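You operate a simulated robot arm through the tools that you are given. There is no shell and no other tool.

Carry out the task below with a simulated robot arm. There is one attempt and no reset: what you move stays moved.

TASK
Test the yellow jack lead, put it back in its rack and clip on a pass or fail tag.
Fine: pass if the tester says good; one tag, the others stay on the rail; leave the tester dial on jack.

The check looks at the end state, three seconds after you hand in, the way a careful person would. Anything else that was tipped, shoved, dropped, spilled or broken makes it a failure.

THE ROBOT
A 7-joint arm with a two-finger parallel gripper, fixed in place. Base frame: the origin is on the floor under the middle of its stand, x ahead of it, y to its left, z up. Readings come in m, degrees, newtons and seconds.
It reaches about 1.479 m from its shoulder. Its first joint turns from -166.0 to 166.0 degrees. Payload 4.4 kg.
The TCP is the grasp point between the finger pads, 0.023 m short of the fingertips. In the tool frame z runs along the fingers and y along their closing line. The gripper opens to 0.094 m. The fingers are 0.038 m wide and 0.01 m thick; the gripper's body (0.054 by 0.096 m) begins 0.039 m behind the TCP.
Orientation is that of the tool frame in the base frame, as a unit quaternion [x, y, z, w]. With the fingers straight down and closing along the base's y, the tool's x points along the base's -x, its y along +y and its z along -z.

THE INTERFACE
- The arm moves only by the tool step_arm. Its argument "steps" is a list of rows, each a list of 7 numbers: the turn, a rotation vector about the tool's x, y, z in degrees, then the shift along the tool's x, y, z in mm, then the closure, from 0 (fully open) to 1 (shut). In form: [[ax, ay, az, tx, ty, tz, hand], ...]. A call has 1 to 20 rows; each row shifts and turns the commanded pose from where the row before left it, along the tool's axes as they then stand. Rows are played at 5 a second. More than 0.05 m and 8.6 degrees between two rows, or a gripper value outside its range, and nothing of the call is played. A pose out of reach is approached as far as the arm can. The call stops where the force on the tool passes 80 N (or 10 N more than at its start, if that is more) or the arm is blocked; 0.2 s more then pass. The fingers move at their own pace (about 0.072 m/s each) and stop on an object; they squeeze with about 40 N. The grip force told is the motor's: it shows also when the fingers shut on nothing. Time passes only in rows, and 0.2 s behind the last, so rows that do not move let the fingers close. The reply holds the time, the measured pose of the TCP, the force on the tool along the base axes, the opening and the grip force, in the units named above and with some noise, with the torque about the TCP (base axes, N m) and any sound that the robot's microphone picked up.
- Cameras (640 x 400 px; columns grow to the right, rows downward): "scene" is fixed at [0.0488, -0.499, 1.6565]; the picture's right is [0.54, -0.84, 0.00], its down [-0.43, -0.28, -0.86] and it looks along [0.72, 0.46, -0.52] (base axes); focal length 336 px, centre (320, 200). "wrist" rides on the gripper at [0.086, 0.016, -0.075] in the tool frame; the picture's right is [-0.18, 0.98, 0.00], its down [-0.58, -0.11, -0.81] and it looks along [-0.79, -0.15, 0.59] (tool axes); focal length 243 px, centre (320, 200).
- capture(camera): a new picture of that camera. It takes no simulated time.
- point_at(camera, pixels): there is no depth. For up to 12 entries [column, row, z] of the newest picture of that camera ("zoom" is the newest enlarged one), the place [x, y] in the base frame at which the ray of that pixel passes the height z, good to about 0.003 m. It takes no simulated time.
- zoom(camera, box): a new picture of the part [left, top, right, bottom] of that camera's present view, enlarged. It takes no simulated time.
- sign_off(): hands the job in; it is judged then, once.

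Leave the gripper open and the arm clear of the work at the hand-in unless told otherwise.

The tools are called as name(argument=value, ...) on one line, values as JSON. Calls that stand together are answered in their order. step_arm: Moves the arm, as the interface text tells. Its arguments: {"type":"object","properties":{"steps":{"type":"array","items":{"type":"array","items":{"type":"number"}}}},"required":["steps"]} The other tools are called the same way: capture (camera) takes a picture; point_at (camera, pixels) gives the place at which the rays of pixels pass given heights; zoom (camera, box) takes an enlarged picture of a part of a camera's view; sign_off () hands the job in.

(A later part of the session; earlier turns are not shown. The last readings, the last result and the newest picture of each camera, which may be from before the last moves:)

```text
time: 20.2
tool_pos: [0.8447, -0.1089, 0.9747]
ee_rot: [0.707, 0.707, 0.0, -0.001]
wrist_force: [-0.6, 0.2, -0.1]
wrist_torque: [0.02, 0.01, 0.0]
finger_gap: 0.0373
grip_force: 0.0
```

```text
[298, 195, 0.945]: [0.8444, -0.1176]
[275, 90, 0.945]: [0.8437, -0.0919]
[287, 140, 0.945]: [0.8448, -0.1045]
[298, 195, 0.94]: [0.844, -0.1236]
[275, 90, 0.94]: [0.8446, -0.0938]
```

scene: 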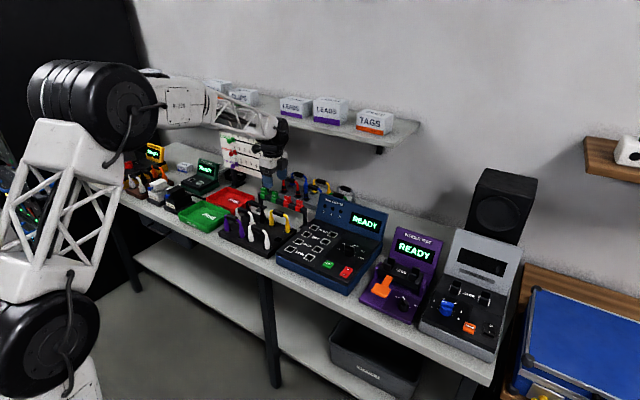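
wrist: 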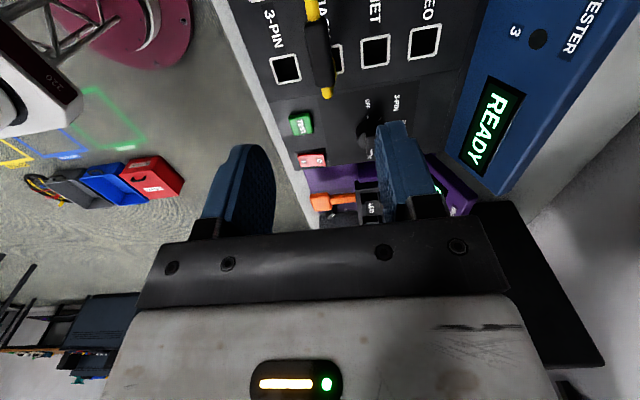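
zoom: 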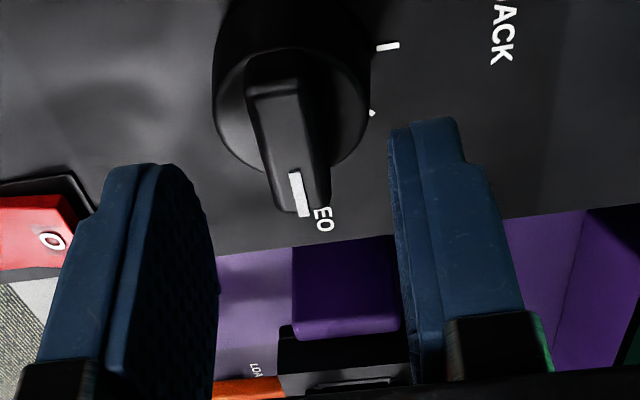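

The ridge runs at x≈0.844, centred near y≈-0.107, matching the TCP. I'll lower 17 mm so the fingertips flank the ridge, then close on it.

step_arm(steps=[[0, 0, 0, 0, 0, 8, 0.6], [0, 0, 0, 0, 0, 6, 0.6], [0, 0, 0, 0, 0, 3, 0.6], [0, 0, 0, 0, 0, 0, 0.75], [0, 0, 0, 0, 0, 0, 0.9], [0, 0, 0, 0, 0, 0, 1.0], [0, 0, 0, 0, 0, 0, 1.0]])

zoom(camera="scene", box=[325, 220, 385, 270])

zoom(camera="wrist", box=[240, 80, 420, 230])

```text
time: 21.8
tool_pos: [0.845, -0.1084, 0.9581]
ee_rot: [0.707, 0.707, 0.0, 0.0]
wrist_force: [10.2, 0.3, -4.4]
wrist_torque: [-0.09, -0.18, 0.0]
finger_gap: 0.013
grip_force: 45.4
```

```text
8.00 times, centred on (355, 245) of scene
```

zoom: 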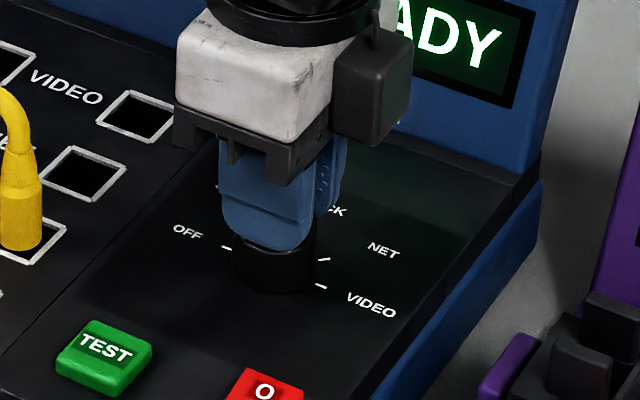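

```text
2.67 times, centred on (330, 155) of wrist
```

zoom: 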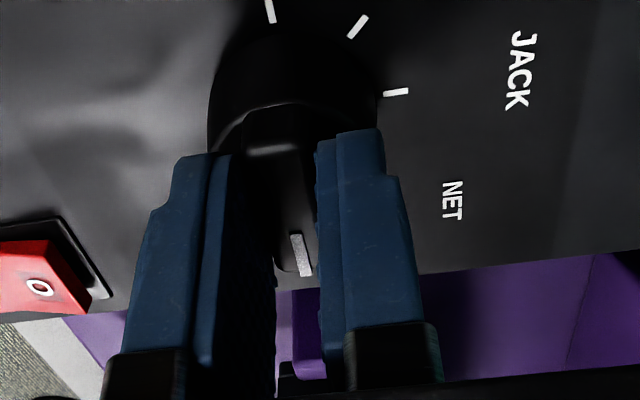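

The fingers hold the ridge at a 13 mm gap. A 10 N side force suggests I'm about 1 mm off toward -x, so I'll nudge +1 mm in x. Then I'll turn counter-clockwise, as seen from above, by 45° first and look.

step_arm(steps=[[0, 0, 0, 0, 1, 0, 1], [0, 0, -7.5, 0, 0, 0, 1], [0, 0, -7.5, 0, 0, 0, 1], [0, 0, -7.5, 0, 0, 0, 1], [0, 0, -7.5, 0, 0, 0, 1], [0, 0, -7.5, 0, 0, 0, 1], [0, 0, -7.5, 0, 0, 0, 1], [0, 0, 0, 0, 0, 0, 1]])

zoom(camera="scene", box=[325, 220, 385, 270])

zoom(camera="wrist", box=[240, 80, 420, 230])

```text
time: 23.6
tool_pos: [0.8459, -0.1083, 0.9583]
ee_rot: [0.382, 0.924, 0.0, 0.0]
wrist_force: [-7.3, 11.9, -6.5]
wrist_torque: [0.2, 0.1, -0.01]
finger_gap: 0.0129
grip_force: 45.2
```

```text
8.00 times, centred on (355, 245) of scene
```

zoom: 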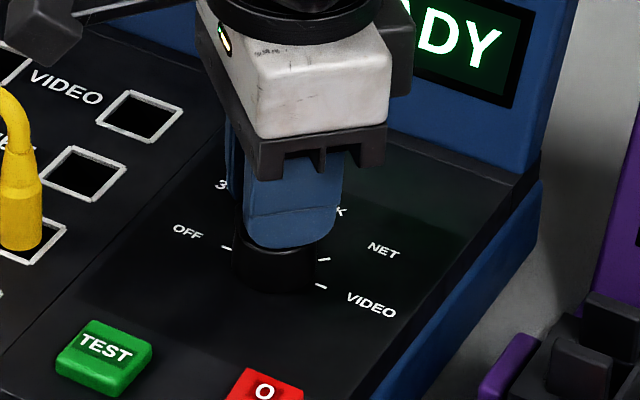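

```text
2.67 times, centred on (330, 155) of wrist
```

zoom: 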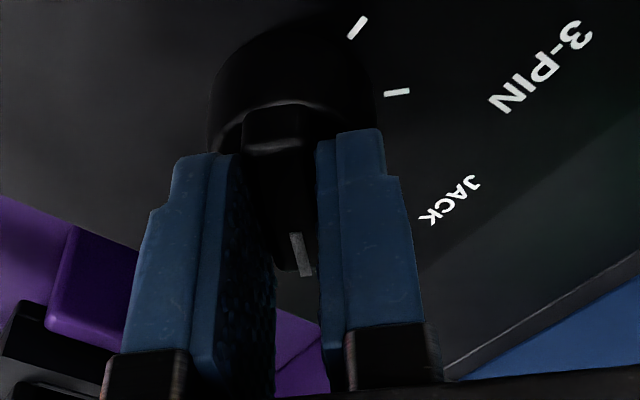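

The dial followed the turn. I'll do the second 45° toward JACK.

step_arm(steps=[[0, 0, -7.5, 0, 0, 0, 1], [0, 0, -7.5, 0, 0, 0, 1], [0, 0, -7.5, 0, 0, 0, 1], [0, 0, -7.5, 0, 0, 0, 1], [0, 0, -7.5, 0, 0, 0, 1], [0, 0, -7.5, 0, 0, 0, 1], [0, 0, 0, 0, 0, 0, 1]])

zoom(camera="wrist", box=[240, 80, 420, 230])

```text
time: 25.2
tool_pos: [0.8469, -0.1069, 0.9577]
ee_rot: [-0.001, 1.0, -0.001, 0.0]
wrist_force: [13.6, 44.7, -11.2]
wrist_torque: [0.8, 0.22, -0.07]
finger_gap: 0.0127
grip_force: 45.1
```

```text
2.67 times, centred on (330, 155) of wrist
```

zoom: 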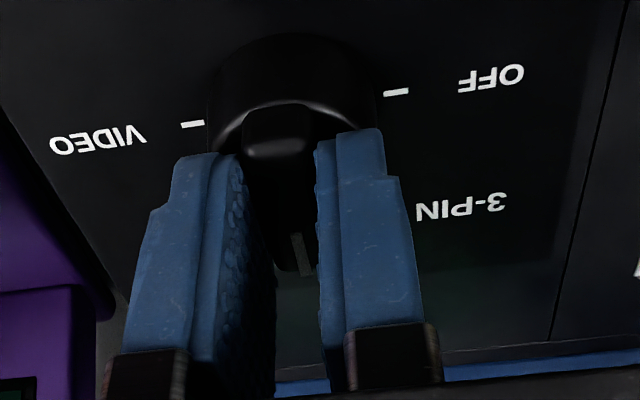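

The dial now points along +x (JACK), but there's a 45 N side load along y. I'll ease it by shifting +1.5 mm in y before opening.

step_arm(steps=[[0, 0, 0, 0, 0.8, 0, 1], [0, 0, 0, 0, 0.8, 0, 1], [0, 0, 0, 0, 0, 0, 1]])

```text
time: 26.0
tool_pos: [0.847, -0.1082, 0.9578]
ee_rot: [0.0, 1.0, -0.001, 0.0]
wrist_force: [17.6, 20.7, -13.3]
wrist_torque: [0.33, -1.51, -0.02]
finger_gap: 0.0129
grip_force: 45.2
```

The load dropped to 21 N. One more small correction (+1.2 mm in y, +0.8 mm in x), then open and rise.

step_arm(steps=[[0, 0, 0, -0.8, 1.2, 0, 1], [0, 0, 0, 0, 0, 0, 1], [0, 0, 0, 0, 0, 0, 0.8], [0, 0, 0, 0, 0, 0, 0.6], [0, 0, 0, 0, 0, 0, 0.6], [0, 0, 0, 0, 0, -15, 0.6], [0, 0, 0, 0, 0, -30, 0.6], [0, 0, 0, 0, 0, -40, 0.6], [0, 0, 0, 0, 0, 0, 0.6]])

zoom(camera="scene", box=[335, 235, 375, 265])

capture(camera="wrist")

capture(camera="scene")

```text
time: 28.0
tool_pos: [0.847, -0.1061, 1.0429]
ee_rot: [0.001, 1.0, 0.0, 0.0]
wrist_force: [-0.4, -0.4, -0.9]
wrist_torque: [0.0, 0.0, 0.02]
finger_gap: 0.0375
grip_force: 0.2
```

```text
13.33 times, centred on (355, 250) of scene
```

zoom: 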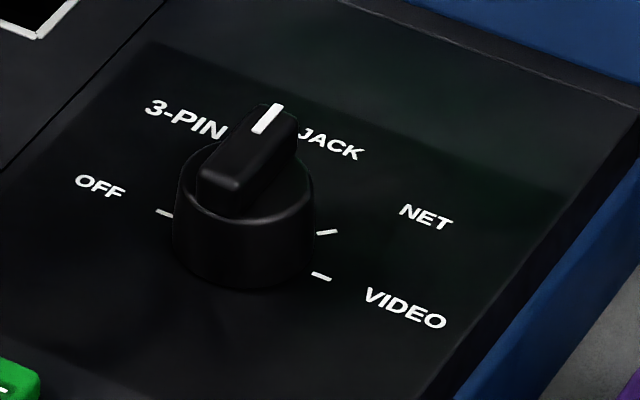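

```text
taken
```

wrist: 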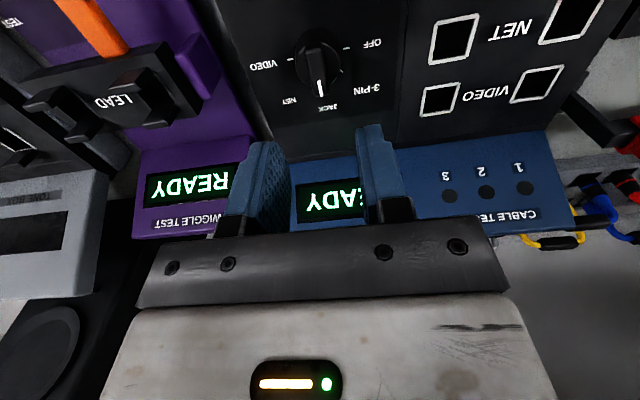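

```text
taken
```

scene: 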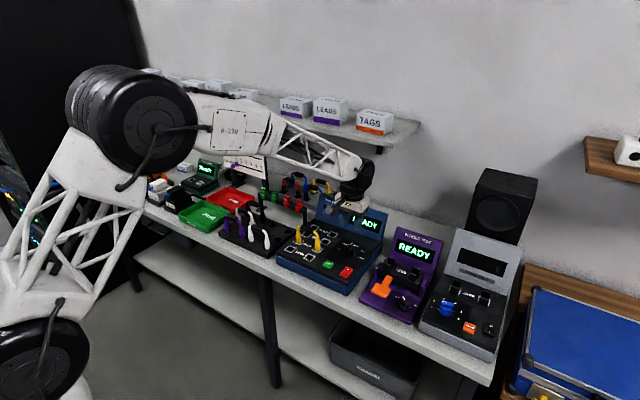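

The white mark now points at JACK. Next comes the TEST button, so I'll zoom on it to get its centre and height before pressing with closed fingers.

zoom(camera="scene", box=[310, 250, 360, 290])

zoom(camera="wrist", box=[240, 20, 420, 130])

```text
10.00 times, centred on (335, 270) of scene
```

zoom: 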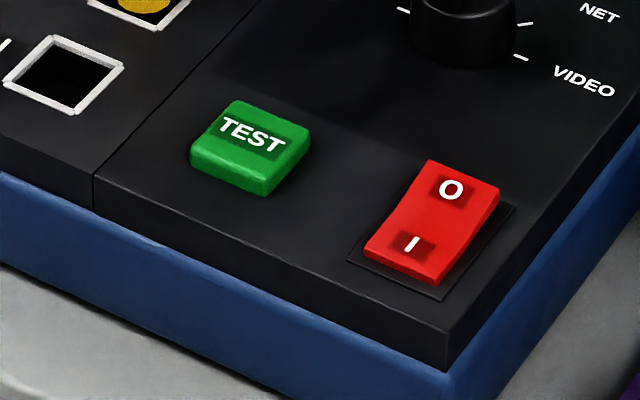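

```text
3.56 times, centred on (330, 75) of wrist
```

zoom: 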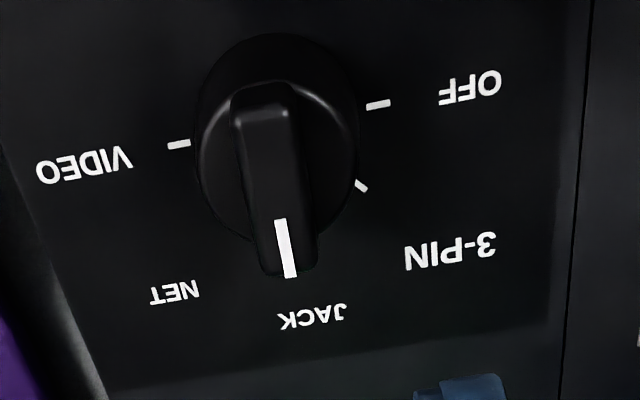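

The dial is on JACK. The TEST top is centred near (0.754, -0.075) at z≈0.921. I'll move there with the fingers shut, staying clear of the lead, and stop about 10 mm above the button.

step_arm(steps=[[0, 0, 0, 23.2, 7.2, 0, 0.8], [0, 0, 0, 23.2, 7.2, 0, 1], [0, 0, 0, 23.2, 7.2, 0, 1], [0, 0, 0, 23.2, 7.2, 0, 1], [0, 0, 0, 0, 0, 30, 1], [0, 0, 0, 0, 0, 30, 1], [0, 0, 0, 0, 0, 28, 1], [0, 0, 0, 0, 0, 0, 1]])

zoom(camera="scene", box=[290, 225, 370, 285])

capture(camera="wrist")

```text
time: 29.8
tool_pos: [0.7545, -0.0758, 0.9563]
ee_rot: [0.0, 1.0, 0.001, 0.0]
wrist_force: [-0.7, -0.2, -0.3]
wrist_torque: [0.01, 0.03, -0.02]
finger_gap: 0.0
grip_force: 40.3
```

```text
6.67 times, centred on (330, 255) of scene
```

zoom: 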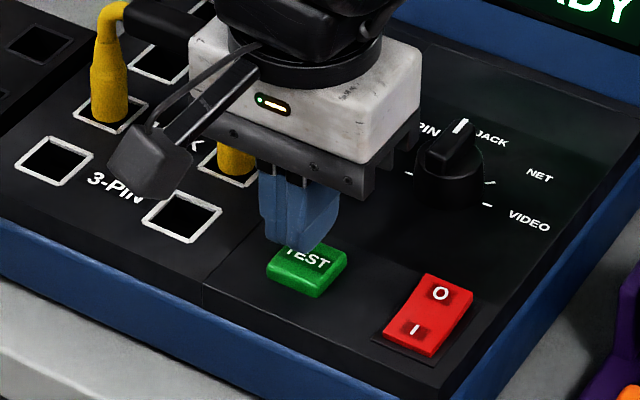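

```text
taken
```

wrist: 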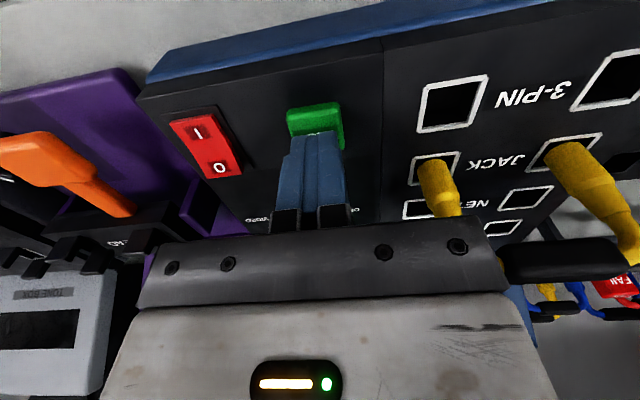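

The fingertips are right over TEST, with the lead clear of the gripper body. I'll press down in small steps.

step_arm(steps=[[0, 0, 0, 0, 0, 6, 1], [0, 0, 0, 0, 0, 3, 1], [0, 0, 0, 0, 0, 2, 1], [0, 0, 0, 0, 0, 1.5, 1], [0, 0, 0, 0, 0, 0, 1]])

zoom(camera="scene", box=[310, 185, 410, 285])

```text
time: 31.0
tool_pos: [0.754, -0.0768, 0.9426]
ee_rot: [0.0, 1.0, 0.0, -0.001]
wrist_force: [-0.8, 0.0, 0.1]
wrist_torque: [-0.01, 0.02, 0.0]
finger_gap: 0.0
grip_force: 40.3
```

```text
4.00 times, centred on (360, 235) of scene
```

zoom: 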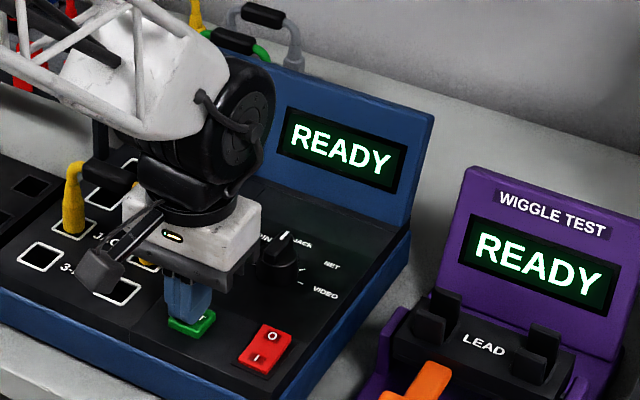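

No contact yet. The tip is at z≈0.920 and the display still says READY. I'll go on downward in 1–1.5 mm steps.

step_arm(steps=[[0, 0, 0, 0, 0, 1.5, 1], [0, 0, 0, 0, 0, 1.5, 1], [0, 0, 0, 0, 0, 0, 1]])

zoom(camera="scene", box=[310, 185, 410, 285])

```text
time: 31.8
tool_pos: [0.7537, -0.0775, 0.9399]
ee_rot: [0.0, 1.0, -0.001, 0.001]
wrist_force: [0.4, -1.4, 2.1]
wrist_torque: [-0.05, -0.01, -0.01]
finger_gap: 0.0
grip_force: 39.9
heard: click
```

```text
4.00 times, centred on (360, 235) of scene
```

zoom: 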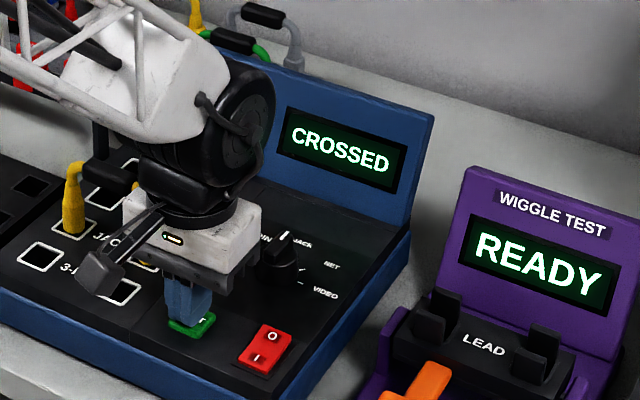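

A click was heard and the tester reads CROSSED, which is not good. I'll lift off the button and look at the display and lamps again.

step_arm(steps=[[0, 0, 0, 0, 0, -10, 1], [0, 0, 0, 0, 0, -30, 1], [0, 0, 0, 0, 0, -40, 1], [0, 0, 0, 0, 0, -40, 0.6], [0, 0, 0, 0, 0, -30, 0.4], [0, 0, 0, 0, 0, 0, 0.4]])

zoom(camera="scene", box=[280, 180, 400, 280])

capture(camera="wrist")

```text
time: 33.2
tool_pos: [0.7532, -0.0775, 1.0895]
ee_rot: [0.0, 1.0, 0.0, 0.0]
wrist_force: [0.5, -0.1, 0.1]
wrist_torque: [0.02, 0.03, -0.01]
finger_gap: 0.0563
grip_force: 0.0
```

```text
4.00 times, centred on (340, 230) of scene
```

zoom: 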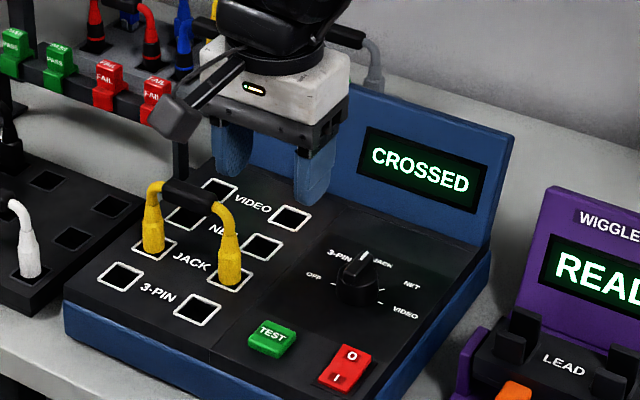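

```text
taken
```

wrist: 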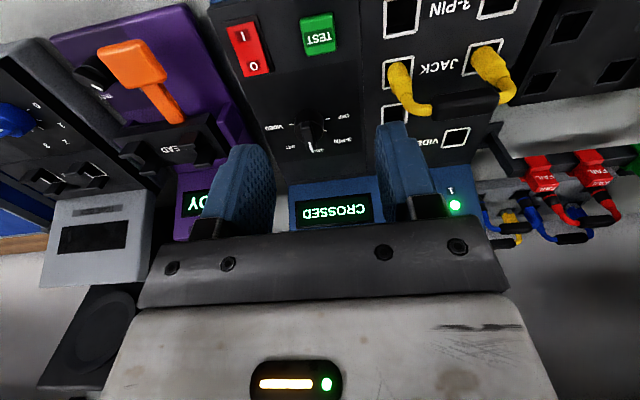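

The tester reads CROSSED (lamp 1 lit) with the dial on JACK, so this lead fails. I'll rotate back to closing along x and move above the lead's handle in the tester.

step_arm(steps=[[0, 0, 8.2, 0, 0, 0, 0.4], [0, 0, 8.2, 0, 0, 0, 0.4], [0, 0, 8.2, 0, 0, 0, 0.4], [0, 0, 8.2, 0, 0, 0, 0.4], [0, 0, 8.2, 0, 0, 0, 0.4], [0, 0, 8.2, 0, 0, 0, 0.4], [0, 0, 8.2, 0, 0, 0, 0.4], [0, 0, 8.2, 0, 0, 0, 0.4], [0, 0, 8.2, 0, 0, 0, 0.4], [0, 0, 8.2, 0, 0, 0, 0.4], [0, 0, 8.0, 0, 0, 0, 0.4], [0, 0, 0, 37.4, 16, 0, 0.4], [0, 0, 0, 37, 16, 0, 0.4], [0, 0, 0, 37, 16, 0, 0.4], [0, 0, 0, 0, 0, 0, 0.4]])

capture(camera="wrist")

zoom(camera="scene", box=[270, 180, 370, 270])

```text
time: 36.4
tool_pos: [0.803, 0.0336, 1.0881]
ee_rot: [0.707, 0.707, 0.0, -0.001]
wrist_force: [-0.2, -0.6, -0.2]
wrist_torque: [0.03, 0.02, 0.01]
finger_gap: 0.0565
grip_force: 0.1
```

```text
taken
```

wrist: 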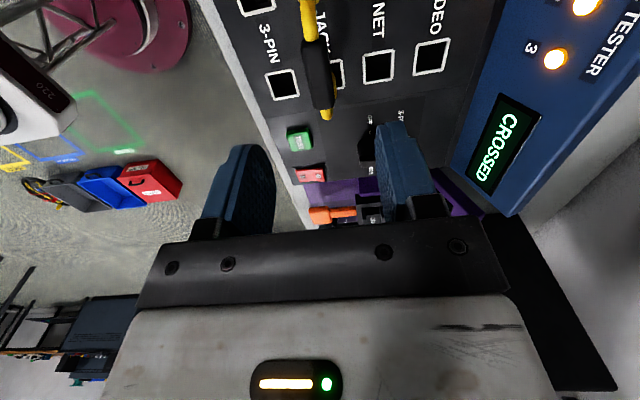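

```text
4.44 times, centred on (320, 225) of scene
```

zoom: 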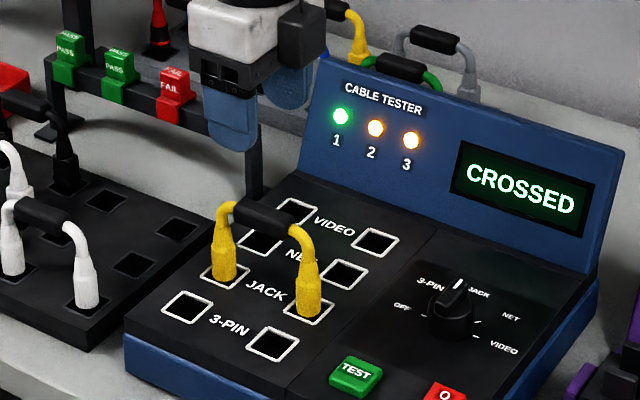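

Lamp 1 is green and lamps 2 and 3 are amber, so it's clearly CROSSED: FAIL. The TCP is above the lead, so I'll lower onto the handle and grip it.

step_arm(steps=[[0, 0, 0, 0, 0, 30, 0.4], [0, 0, 0, 0, 0, 30, 0.4], [0, 0, 0, 0, 0, 25, 0.4], [0, 0, 0, 0, 0, 16.5, 0.4], [0, 0, 0, 0, 0, 0, 0.4], [0, 0, 0, 0, 0, 0, 0.6], [0, 0, 0, 0, 0, 0, 0.8], [0, 0, 0, 0, 0, 0, 1], [0, 0, 0, 0, 0, 0, 1], [0, 0, 0, 0, 0, 0, 1]])

zoom(camera="scene", box=[280, 200, 350, 260])

```text
time: 38.6
tool_pos: [0.8021, 0.0361, 0.9876]
ee_rot: [0.707, 0.707, 0.0, 0.001]
wrist_force: [0.0, -0.3, 1.1]
wrist_torque: [-0.02, 0.03, -0.01]
finger_gap: 0.0174
grip_force: 40.1
```

```text
6.67 times, centred on (315, 230) of scene
```

zoom: 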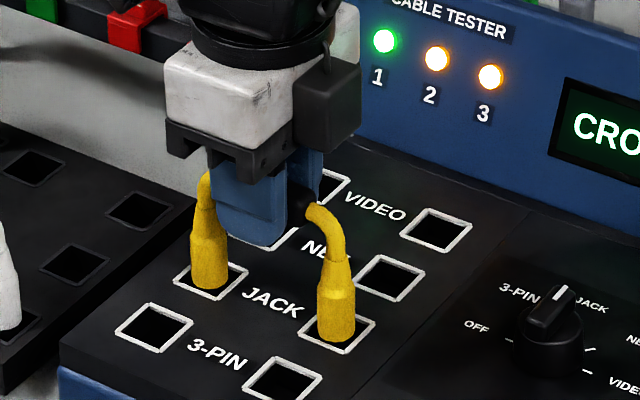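

The lead is gripped with a 17.4 mm gap. I'll lift it out and carry it back the same way to above its original rack slot.

step_arm(steps=[[0, 0, 0, 0, 0, -10, 1], [0, 0, 0, 0, 0, -20, 1], [0, 0, 0, 0, 0, -30, 1], [0, 0, 0, 0, 0, -30, 1], [0, 0, 0, 0, 0, -20, 1], [0, 0, 0, 36.4, 0, 0, 1], [0, 0, 0, 36.4, 0, 0, 1], [0, 0, 0, 36.4, 0, 0, 1], [0, 0, 0, 36.4, 0, 0, 1], [0, 0, 0, 36.3, 0, 0, 1], [0, 0, 0, 0, 32.3, 0, 1], [0, 0, 0, 0, 32, 0, 1], [0, 0, 0, 0, 0, 0, 1], [0, 0, 0, 0, 0, 0, 1]])

zoom(camera="scene", box=[232, 160, 332, 250])

capture(camera="wrist")

```text
time: 41.6
tool_pos: [0.8668, 0.216, 1.0979]
ee_rot: [0.707, 0.707, 0.0, 0.0]
wrist_force: [-0.1, 0.5, -0.8]
wrist_torque: [0.0, -0.01, -0.01]
finger_gap: 0.0172
grip_force: 39.7
```

```text
4.44 times, centred on (282, 205) of scene
```

zoom: 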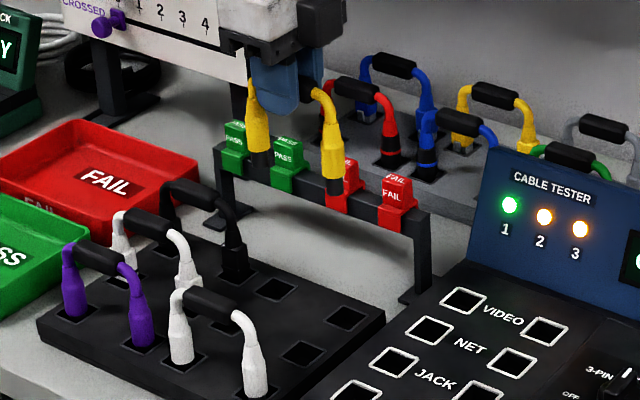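

```text
taken
```

wrist: 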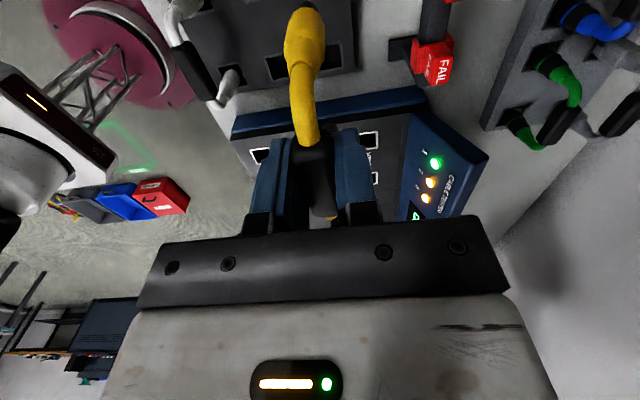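

The lead is above its original back-right slot. I'll lower so the tips sit just above the rack sockets, then check alignment.

step_arm(steps=[[0, 0, 0, 0, 0, 35, 1], [0, 0, 0, 0, 0, 35, 1], [0, 0, 0, 0, 0, 25, 1], [0, 0, 0, 0, 0, 12, 1], [0, 0, 0, 0, 0, 0, 1], [0, 0, 0, 0, 0, 0, 1]])

zoom(camera="scene", box=[262, 205, 302, 245])

```text
time: 43.0
tool_pos: [0.8678, 0.2161, 0.9906]
ee_rot: [0.707, 0.707, 0.0, 0.0]
wrist_force: [-0.1, 0.7, -1.3]
wrist_torque: [-0.01, -0.03, -0.02]
finger_gap: 0.0178
grip_force: 40.2
```

```text
10.00 times, centred on (282, 225) of scene
```

zoom: 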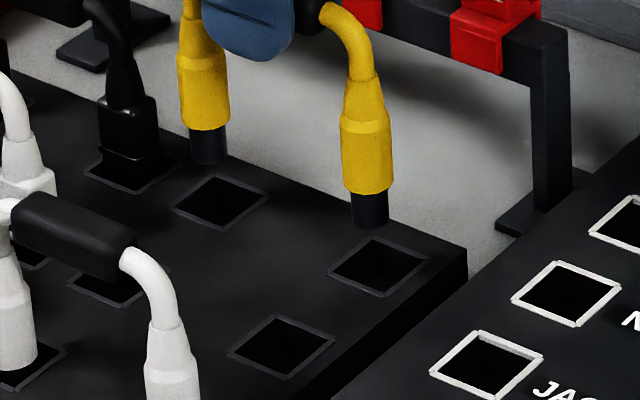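

Relative to the socket centres, the lead is about 2.5 mm too far toward +y. I'll shift 2.5 mm toward -y, lower 12 mm and recheck.

step_arm(steps=[[0, 0, 0, -2.5, 0, 0, 1], [0, 0, 0, 0, 0, 6, 1], [0, 0, 0, 0, 0, 6, 1], [0, 0, 0, 0, 0, 0, 1], [0, 0, 0, 0, 0, 0, 1]])

zoom(camera="scene", box=[262, 205, 302, 245])

```text
time: 44.2
tool_pos: [0.8662, 0.2138, 0.9785]
ee_rot: [0.707, 0.707, 0.0, -0.001]
wrist_force: [-0.3, 0.4, -0.8]
wrist_torque: [0.0, -0.01, 0.01]
finger_gap: 0.0173
grip_force: 40.2
```

```text
10.00 times, centred on (282, 225) of scene
```

zoom: 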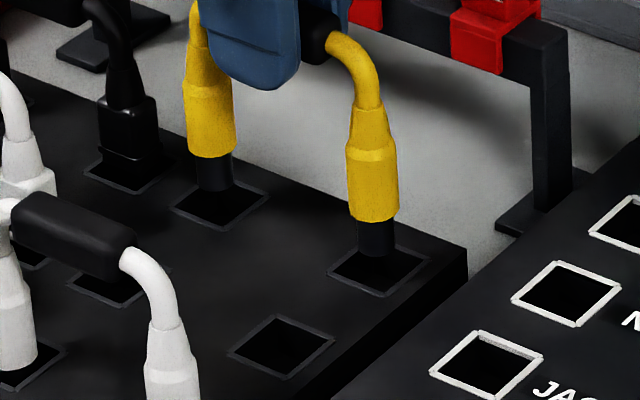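

The tips are now at the sockets with only about 1 mm of offset. I'll continue down gently toward the seat at z≈0.951.

step_arm(steps=[[0, 0, 0, 0, 0, 6, 1], [0, 0, 0, 0, 0, 6, 1], [0, 0, 0, 0, 0, 5, 1], [0, 0, 0, 0, 0, 4, 1], [0, 0, 0, 0, 0, 3, 1], [0, 0, 0, 0, 0, 2, 1], [0, 0, 0, 0, 0, 0, 1]])

zoom(camera="scene", box=[262, 205, 302, 245])

```text
time: 45.8
tool_pos: [0.8658, 0.214, 0.9528]
ee_rot: [0.707, 0.708, 0.0, 0.0]
wrist_force: [1.3, -0.8, 0.3]
wrist_torque: [-0.01, -0.12, 0.02]
finger_gap: 0.0173
grip_force: 40.0
```

```text
10.00 times, centred on (282, 225) of scene
```

zoom: 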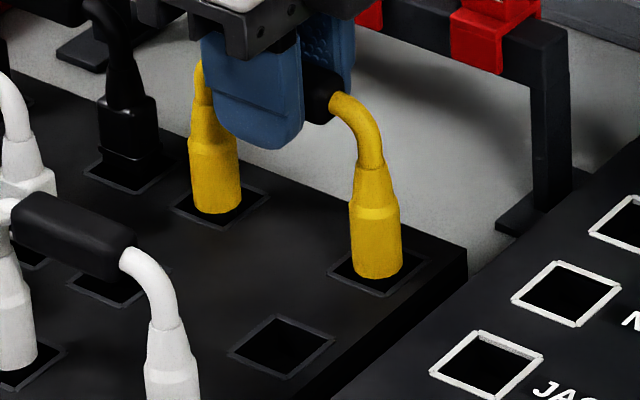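

It's nearly seated. I'll take a couple more 1 mm steps until I feel the seat.

step_arm(steps=[[0, 0, 0, 0, 0, 1, 1], [0, 0, 0, 0, 0, 1, 1], [0, 0, 0, 0, 0, 1, 1], [0, 0, 0, 0, 0, 0, 1]])

zoom(camera="scene", box=[262, 205, 302, 245])

```text
time: 46.8
tool_pos: [0.8665, 0.2143, 0.949]
ee_rot: [0.707, 0.707, -0.001, 0.0]
wrist_force: [0.5, -0.3, 3.6]
wrist_torque: [0.14, 0.05, 0.04]
finger_gap: 0.0176
grip_force: 40.2
```

```text
10.00 times, centred on (282, 225) of scene
```

zoom: 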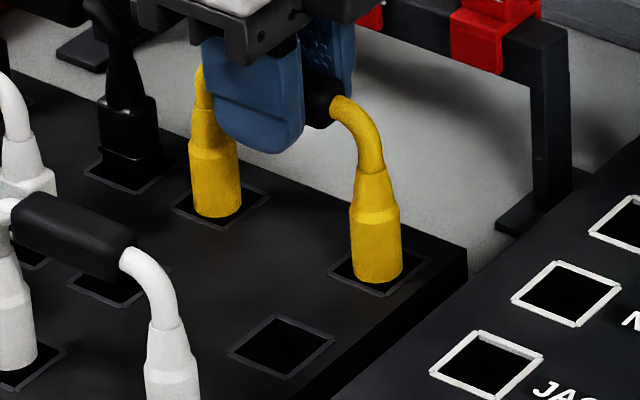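

A small upward force and the same height as originally mean it's seated. I'll open and rise clear of the lead.

step_arm(steps=[[0, 0, 0, 0, 0, 0, 0.8], [0, 0, 0, 0, 0, 0, 0.5], [0, 0, 0, 0, 0, 0, 0.4], [0, 0, 0, 0, 0, 0, 0.4], [0, 0, 0, 0, 0, -20, 0.4], [0, 0, 0, 0, 0, -40, 0.4], [0, 0, 0, 0, 0, -40, 0.4], [0, 0, 0, 0, 0, -30, 0.4], [0, 0, 0, 0, 0, 0, 0.4]])

zoom(camera="scene", box=[252, 180, 312, 240])

capture(camera="wrist")

```text
time: 48.8
tool_pos: [0.8682, 0.2134, 1.0802]
ee_rot: [0.707, 0.707, 0.001, -0.001]
wrist_force: [-0.3, 0.0, -0.4]
wrist_torque: [0.01, -0.05, -0.01]
finger_gap: 0.0565
grip_force: 0.2
```

```text
6.67 times, centred on (282, 210) of scene
```

zoom: 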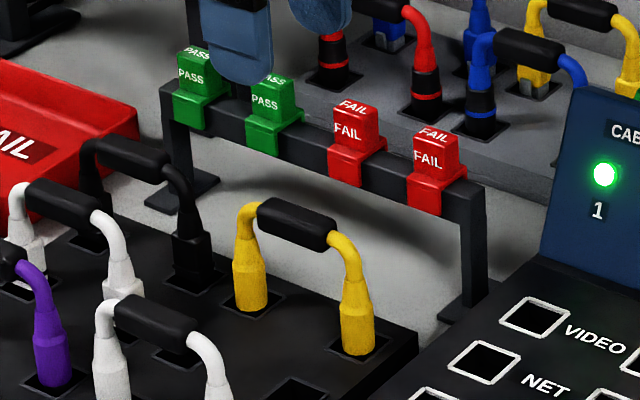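

```text
taken
```

wrist: 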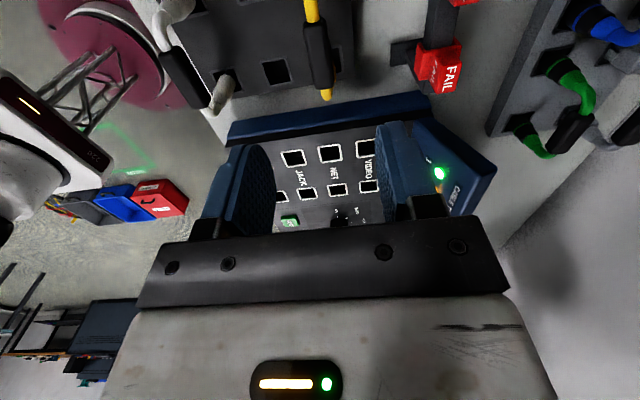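

The lead is back in its slot. Now for a FAIL tag: I'll take the end one nearest the tester, and zoom on it from both cameras for its shape and position.

zoom(camera="wrist", box=[390, 20, 490, 110])

zoom(camera="scene", box=[280, 190, 320, 220])

```text
4.44 times, centred on (440, 65) of wrist
```

zoom: 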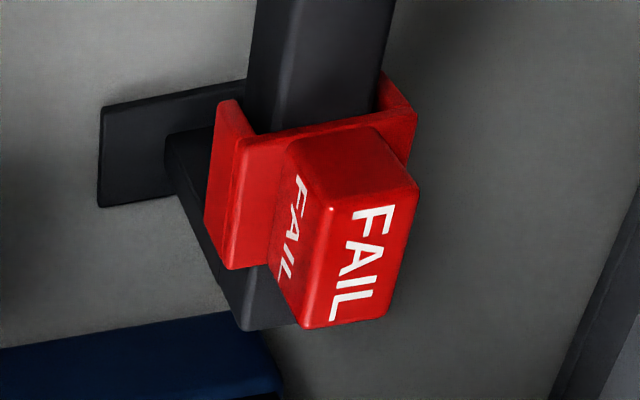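

```text
13.33 times, centred on (300, 205) of scene
```

zoom: 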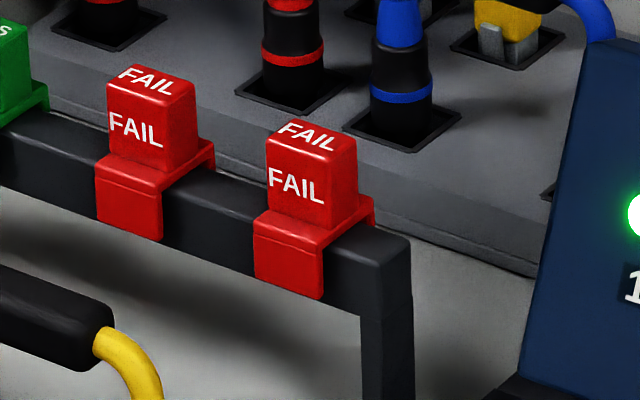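

Each tag is a thin saddle over the rail with a solid block on top. I'll triangulate the end FAIL tag's block top: wrist (448.6,78.5), scene (299.4,200.7).

point_at(camera="wrist", pixels=[[448.6, 78.5, 0.96], [448.6, 78.5, 0.98], [441.8, 66.8, 0.96], [441.8, 66.8, 0.98]])

point_at(camera="scene", pixels=[[299.4, 200.7, 0.96], [299.4, 200.7, 0.98], [296, 200.7, 0.97], [297.8, 198.9, 0.97], [302.8, 200.7, 0.97], [300.8, 202.6, 0.97], [306.5, 222.1, 0.87], [306.5, 222.1, 0.93]])

```text
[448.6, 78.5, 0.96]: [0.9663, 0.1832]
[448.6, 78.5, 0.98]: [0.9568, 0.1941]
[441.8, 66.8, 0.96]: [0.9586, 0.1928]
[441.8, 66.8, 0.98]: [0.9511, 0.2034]
```

```text
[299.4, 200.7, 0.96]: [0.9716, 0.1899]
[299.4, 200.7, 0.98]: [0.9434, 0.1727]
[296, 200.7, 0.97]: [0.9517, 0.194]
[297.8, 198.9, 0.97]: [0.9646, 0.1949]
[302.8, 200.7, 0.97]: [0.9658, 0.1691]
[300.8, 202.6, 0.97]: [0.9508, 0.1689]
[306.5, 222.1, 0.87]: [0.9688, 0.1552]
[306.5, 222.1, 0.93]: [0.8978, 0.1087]
```

The block top is near (0.964, 0.186, 0.966). The shelf's front edge is close behind at about x≈1.04, z≈1.23–1.26. Before moving over the rail I'll look at the whole arm to judge the clearance between the wrist links and the shelf.

capture(camera="scene")

zoom(camera="scene", box=[180, 70, 420, 220])

zoom(camera="scene", box=[220, 90, 320, 190])

```text
taken
```

scene: 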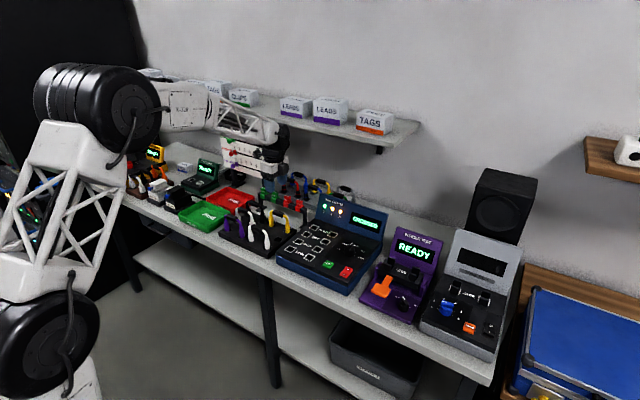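

```text
2.67 times, centred on (300, 145) of scene
```

zoom: 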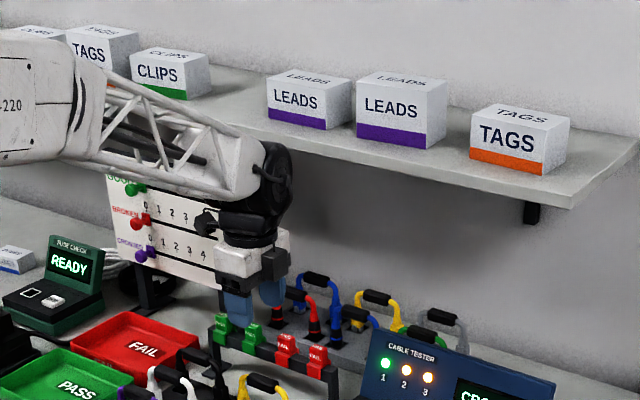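

```text
4.00 times, centred on (270, 140) of scene
```

zoom: 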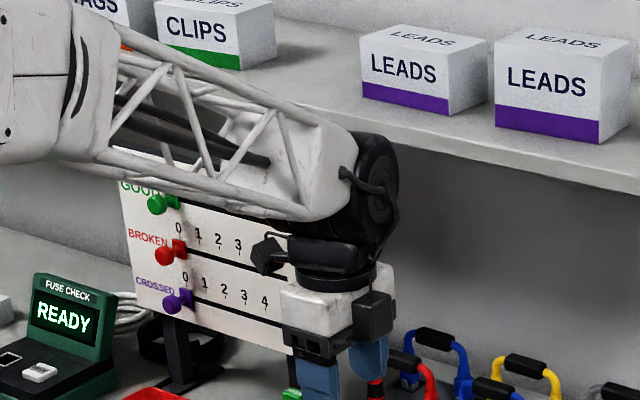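

The wrist joint above the gripper is about 55 mm in radius, so with the TCP at the rail (x≈0.963) it should clear the shelf edge by about 25 mm. I'll approach in stages, starting at (0.92, 0.186, 1.03), and check clearance and the tag from both cameras.

step_arm(steps=[[0, 0, 0, -10, 18, 17, 0.4], [0, 0, 0, -10, 18, 17, 0.4], [0, 0, 0, -9.4, 17.7, 16, 0.5], [0, 0, 0, 0, 0, 0, 0.5]])

zoom(camera="scene", box=[220, 90, 360, 220])

capture(camera="wrist")

```text
time: 49.8
tool_pos: [0.9203, 0.1842, 1.0309]
ee_rot: [0.707, 0.707, 0.0, 0.0]
wrist_force: [-0.5, 0.3, -0.4]
wrist_torque: [-0.03, 0.0, -0.02]
finger_gap: 0.047
grip_force: 0.1
```

```text
3.08 times, centred on (290, 155) of scene
```

zoom: 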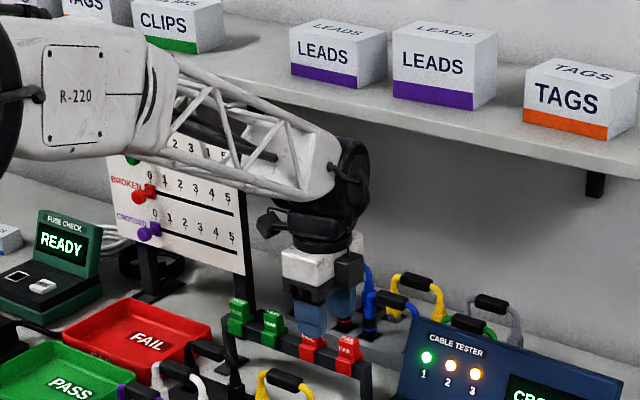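

```text
taken
```

wrist: 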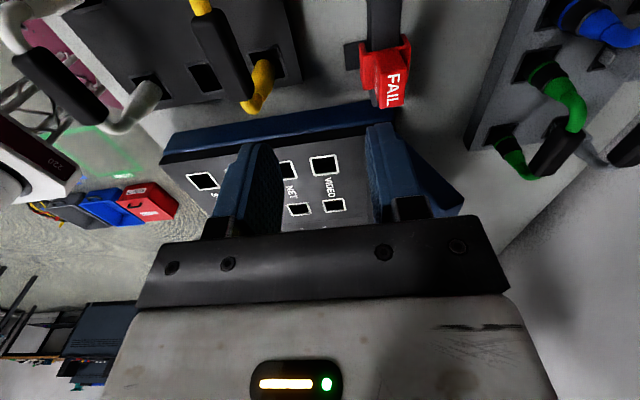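

The joint sits well in front of and below the shelf line. I'll measure the tag again from this closer wrist view.

zoom(camera="wrist", box=[335, 20, 435, 120])

zoom(camera="scene", box=[280, 185, 320, 215])

```text
4.00 times, centred on (385, 70) of wrist
```

zoom: 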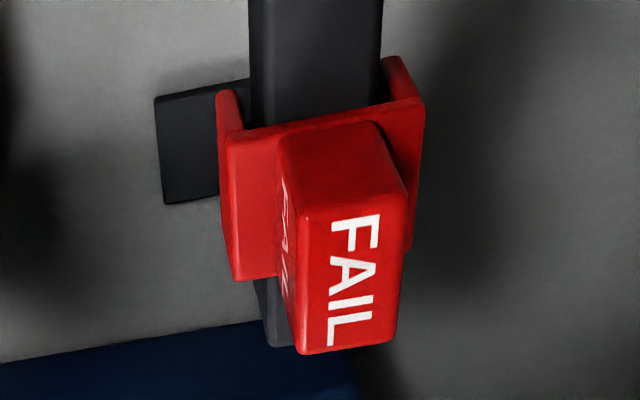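

```text
13.33 times, centred on (300, 200) of scene
```

zoom: 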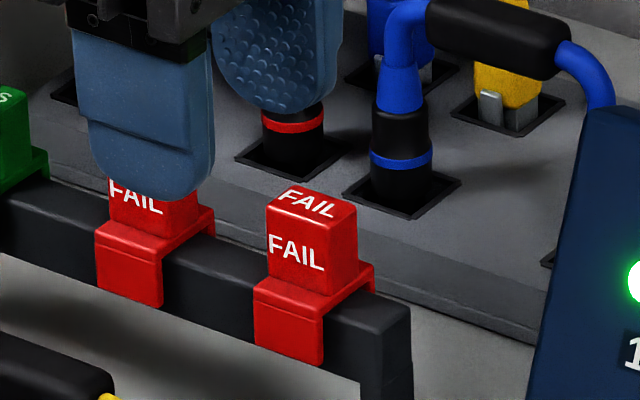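

I'll project the saddle's top edges and the block-top corners from the wrist zoom at their heights to fix the tag's x centre.

capture(camera="wrist")

zoom(camera="wrist", box=[335, 20, 435, 120])

point_at(camera="zoom", pixels=[[228, 131, 0.945], [424, 98, 0.945], [235, 280, 0.945], [303, 222, 0.966], [405, 195, 0.966], [398, 345, 0.966], [297, 353, 0.966], [250, 60, 0.942], [381, 50, 0.942]])

point_at(camera="scene", pixels=[[299.4, 200.3, 0.962], [299.4, 200.3, 0.968]])

```text
taken
```

wrist: 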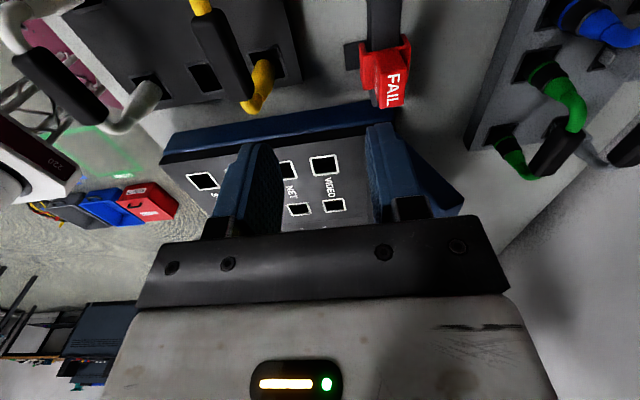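

```text
4.00 times, centred on (385, 70) of wrist
```

zoom: 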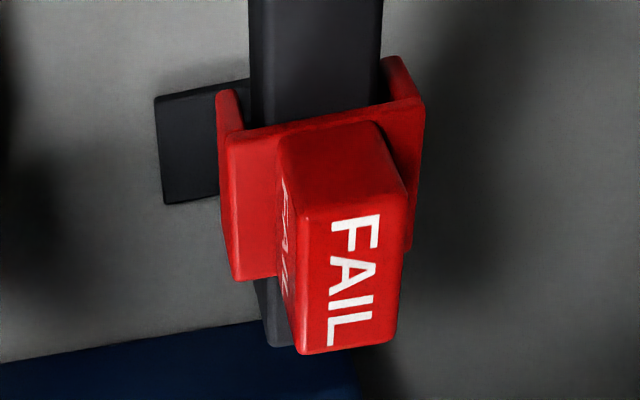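

```text
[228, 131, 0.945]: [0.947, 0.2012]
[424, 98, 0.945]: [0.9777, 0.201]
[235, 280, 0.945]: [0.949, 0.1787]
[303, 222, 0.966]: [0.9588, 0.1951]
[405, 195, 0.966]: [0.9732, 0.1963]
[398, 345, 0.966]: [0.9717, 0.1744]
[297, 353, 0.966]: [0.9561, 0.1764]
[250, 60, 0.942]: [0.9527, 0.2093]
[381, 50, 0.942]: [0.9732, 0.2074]
```

```text
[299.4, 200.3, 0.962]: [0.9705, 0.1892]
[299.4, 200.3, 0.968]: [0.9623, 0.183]
```

The tag centre is x≈0.963, with a block about 15 mm thick in x and 21 mm long in y. The rail is about 20 mm wide, so the 17.4 mm handle will fit inside the saddle. I'll move over it at TCP z≈1.01 and check the shelf and tag clearances.

step_arm(steps=[[0, 0, 0, 0, 14, 8, 0.5], [0, 0, 0, 0, 14, 6, 0.5], [0, 0, 0, 0, 15, 6, 0.5], [0, 0, 0, 0, 0, 0, 0.5]])

zoom(camera="scene", box=[240, 90, 380, 220])

zoom(camera="wrist", box=[240, 60, 420, 230])

zoom(camera="scene", box=[275, 175, 325, 215])

```text
time: 50.8
tool_pos: [0.9646, 0.1854, 1.0087]
ee_rot: [0.707, 0.707, 0.001, 0.0]
wrist_force: [0.4, 0.9, -0.6]
wrist_torque: [-0.01, 0.01, 0.03]
finger_gap: 0.0472
grip_force: 0.0
```

```text
3.08 times, centred on (310, 155) of scene
```

zoom: 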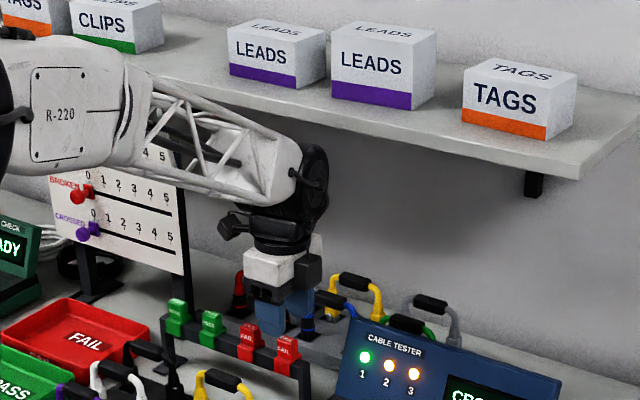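

```text
2.35 times, centred on (330, 145) of wrist
```

zoom: 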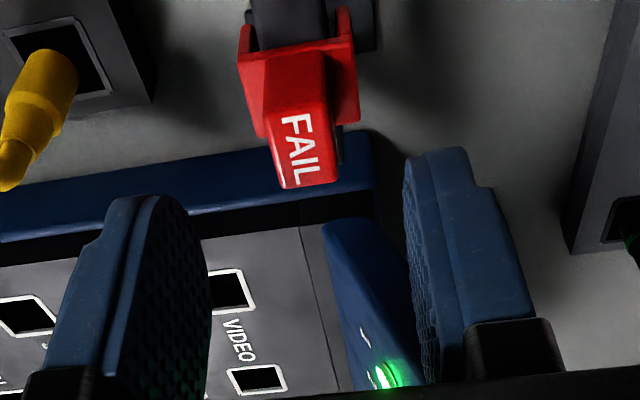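

```text
10.00 times, centred on (300, 195) of scene
```

zoom: 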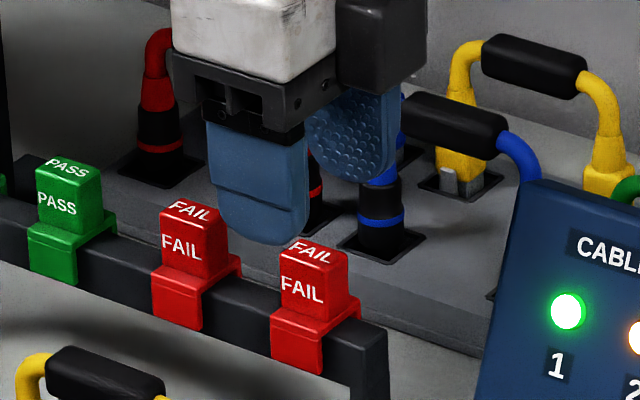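

The joint has visible clearance to the shelf and the fingers straddle the tag, which sits about 1 mm toward +x of centre. I'll nudge +1 mm in x and lower to TCP z≈0.974 around the block.

step_arm(steps=[[0, 0, 0, 0, 1, 10, 0.5], [0, 0, 0, 0, 0, 10, 0.5], [0, 0, 0, 0, 0, 8, 0.5], [0, 0, 0, 0, 0, 8, 0.5], [0, 0, 0, 0, 0, 0, 0.5]])

zoom(camera="scene", box=[275, 175, 325, 215])

zoom(camera="wrist", box=[240, 60, 420, 230])

```text
time: 52.0
tool_pos: [0.9646, 0.1849, 0.9727]
ee_rot: [0.707, 0.707, 0.0, 0.0]
wrist_force: [0.6, 0.3, 0.0]
wrist_torque: [-0.01, -0.01, 0.02]
finger_gap: 0.0467
grip_force: 0.0
```

```text
10.00 times, centred on (300, 195) of scene
```

zoom: 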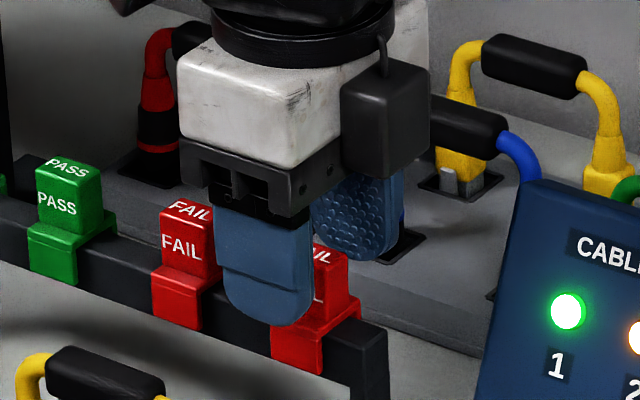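

```text
2.35 times, centred on (330, 145) of wrist
```

zoom: 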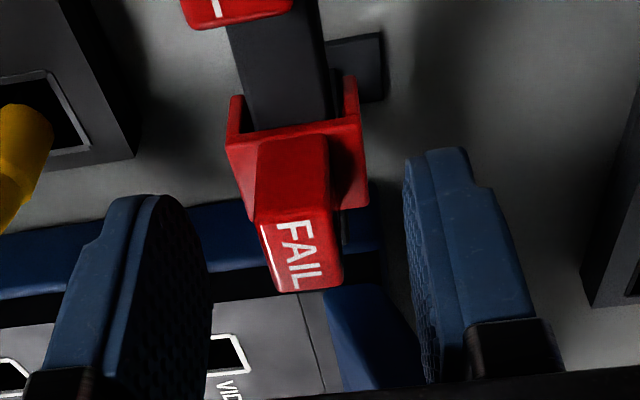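

The block is centred between the fingers (block about column 298, expected 296.5). I'll close on it.

step_arm(steps=[[0, 0, 0, 0, 0, 0, 0.65], [0, 0, 0, 0, 0, 0, 0.8], [0, 0, 0, 0, 0, 0, 0.9], [0, 0, 0, 0, 0, 0, 1.0], [0, 0, 0, 0, 0, 0, 1.0]])

zoom(camera="scene", box=[275, 175, 325, 215])

```text
time: 53.2
tool_pos: [0.963, 0.1843, 0.9734]
ee_rot: [0.707, 0.707, 0.0, 0.001]
wrist_force: [-0.9, -0.3, 0.6]
wrist_torque: [-0.02, -0.05, -0.02]
finger_gap: 0.0141
grip_force: 40.0
```

```text
10.00 times, centred on (300, 195) of scene
```

zoom: 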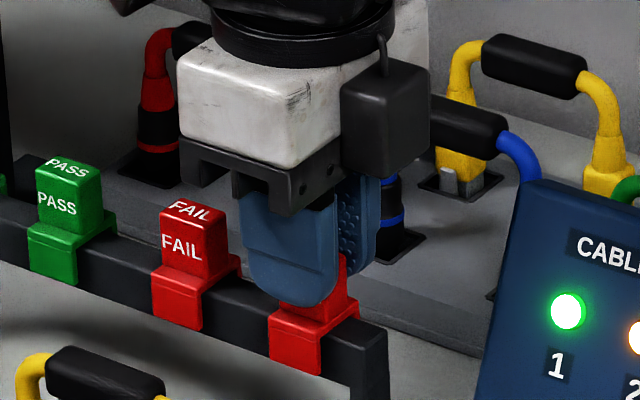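

I'm gripping the block (14 mm gap) with no side load. I'll lift slowly to unclip the tag from the rail.

step_arm(steps=[[0, 0, 0, 0, 0, -3, 1], [0, 0, 0, 0, 0, -4, 1], [0, 0, 0, 0, 0, -6, 1], [0, 0, 0, 0, 0, -8, 1], [0, 0, 0, 0, 0, -10, 1], [0, 0, 0, 0, 0, -8, 1], [0, 0, 0, 0, 0, 0, 1]])

zoom(camera="scene", box=[265, 165, 325, 215])

```text
time: 54.8
tool_pos: [0.9631, 0.1858, 1.0131]
ee_rot: [0.707, 0.707, -0.001, 0.0]
wrist_force: [0.0, -0.4, -1.4]
wrist_torque: [-0.01, -0.02, -0.02]
finger_gap: 0.0141
grip_force: 40.6
```

```text
8.00 times, centred on (295, 190) of scene
```

zoom: 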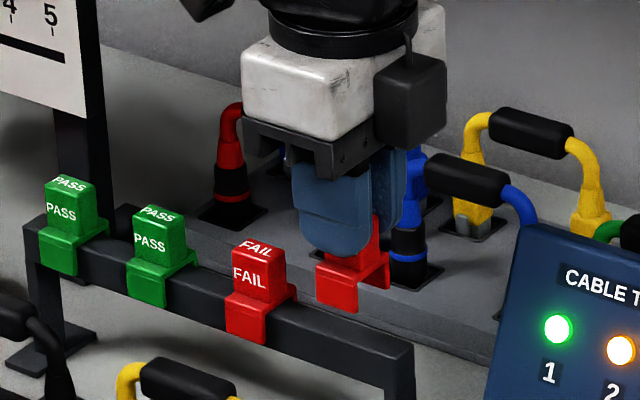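

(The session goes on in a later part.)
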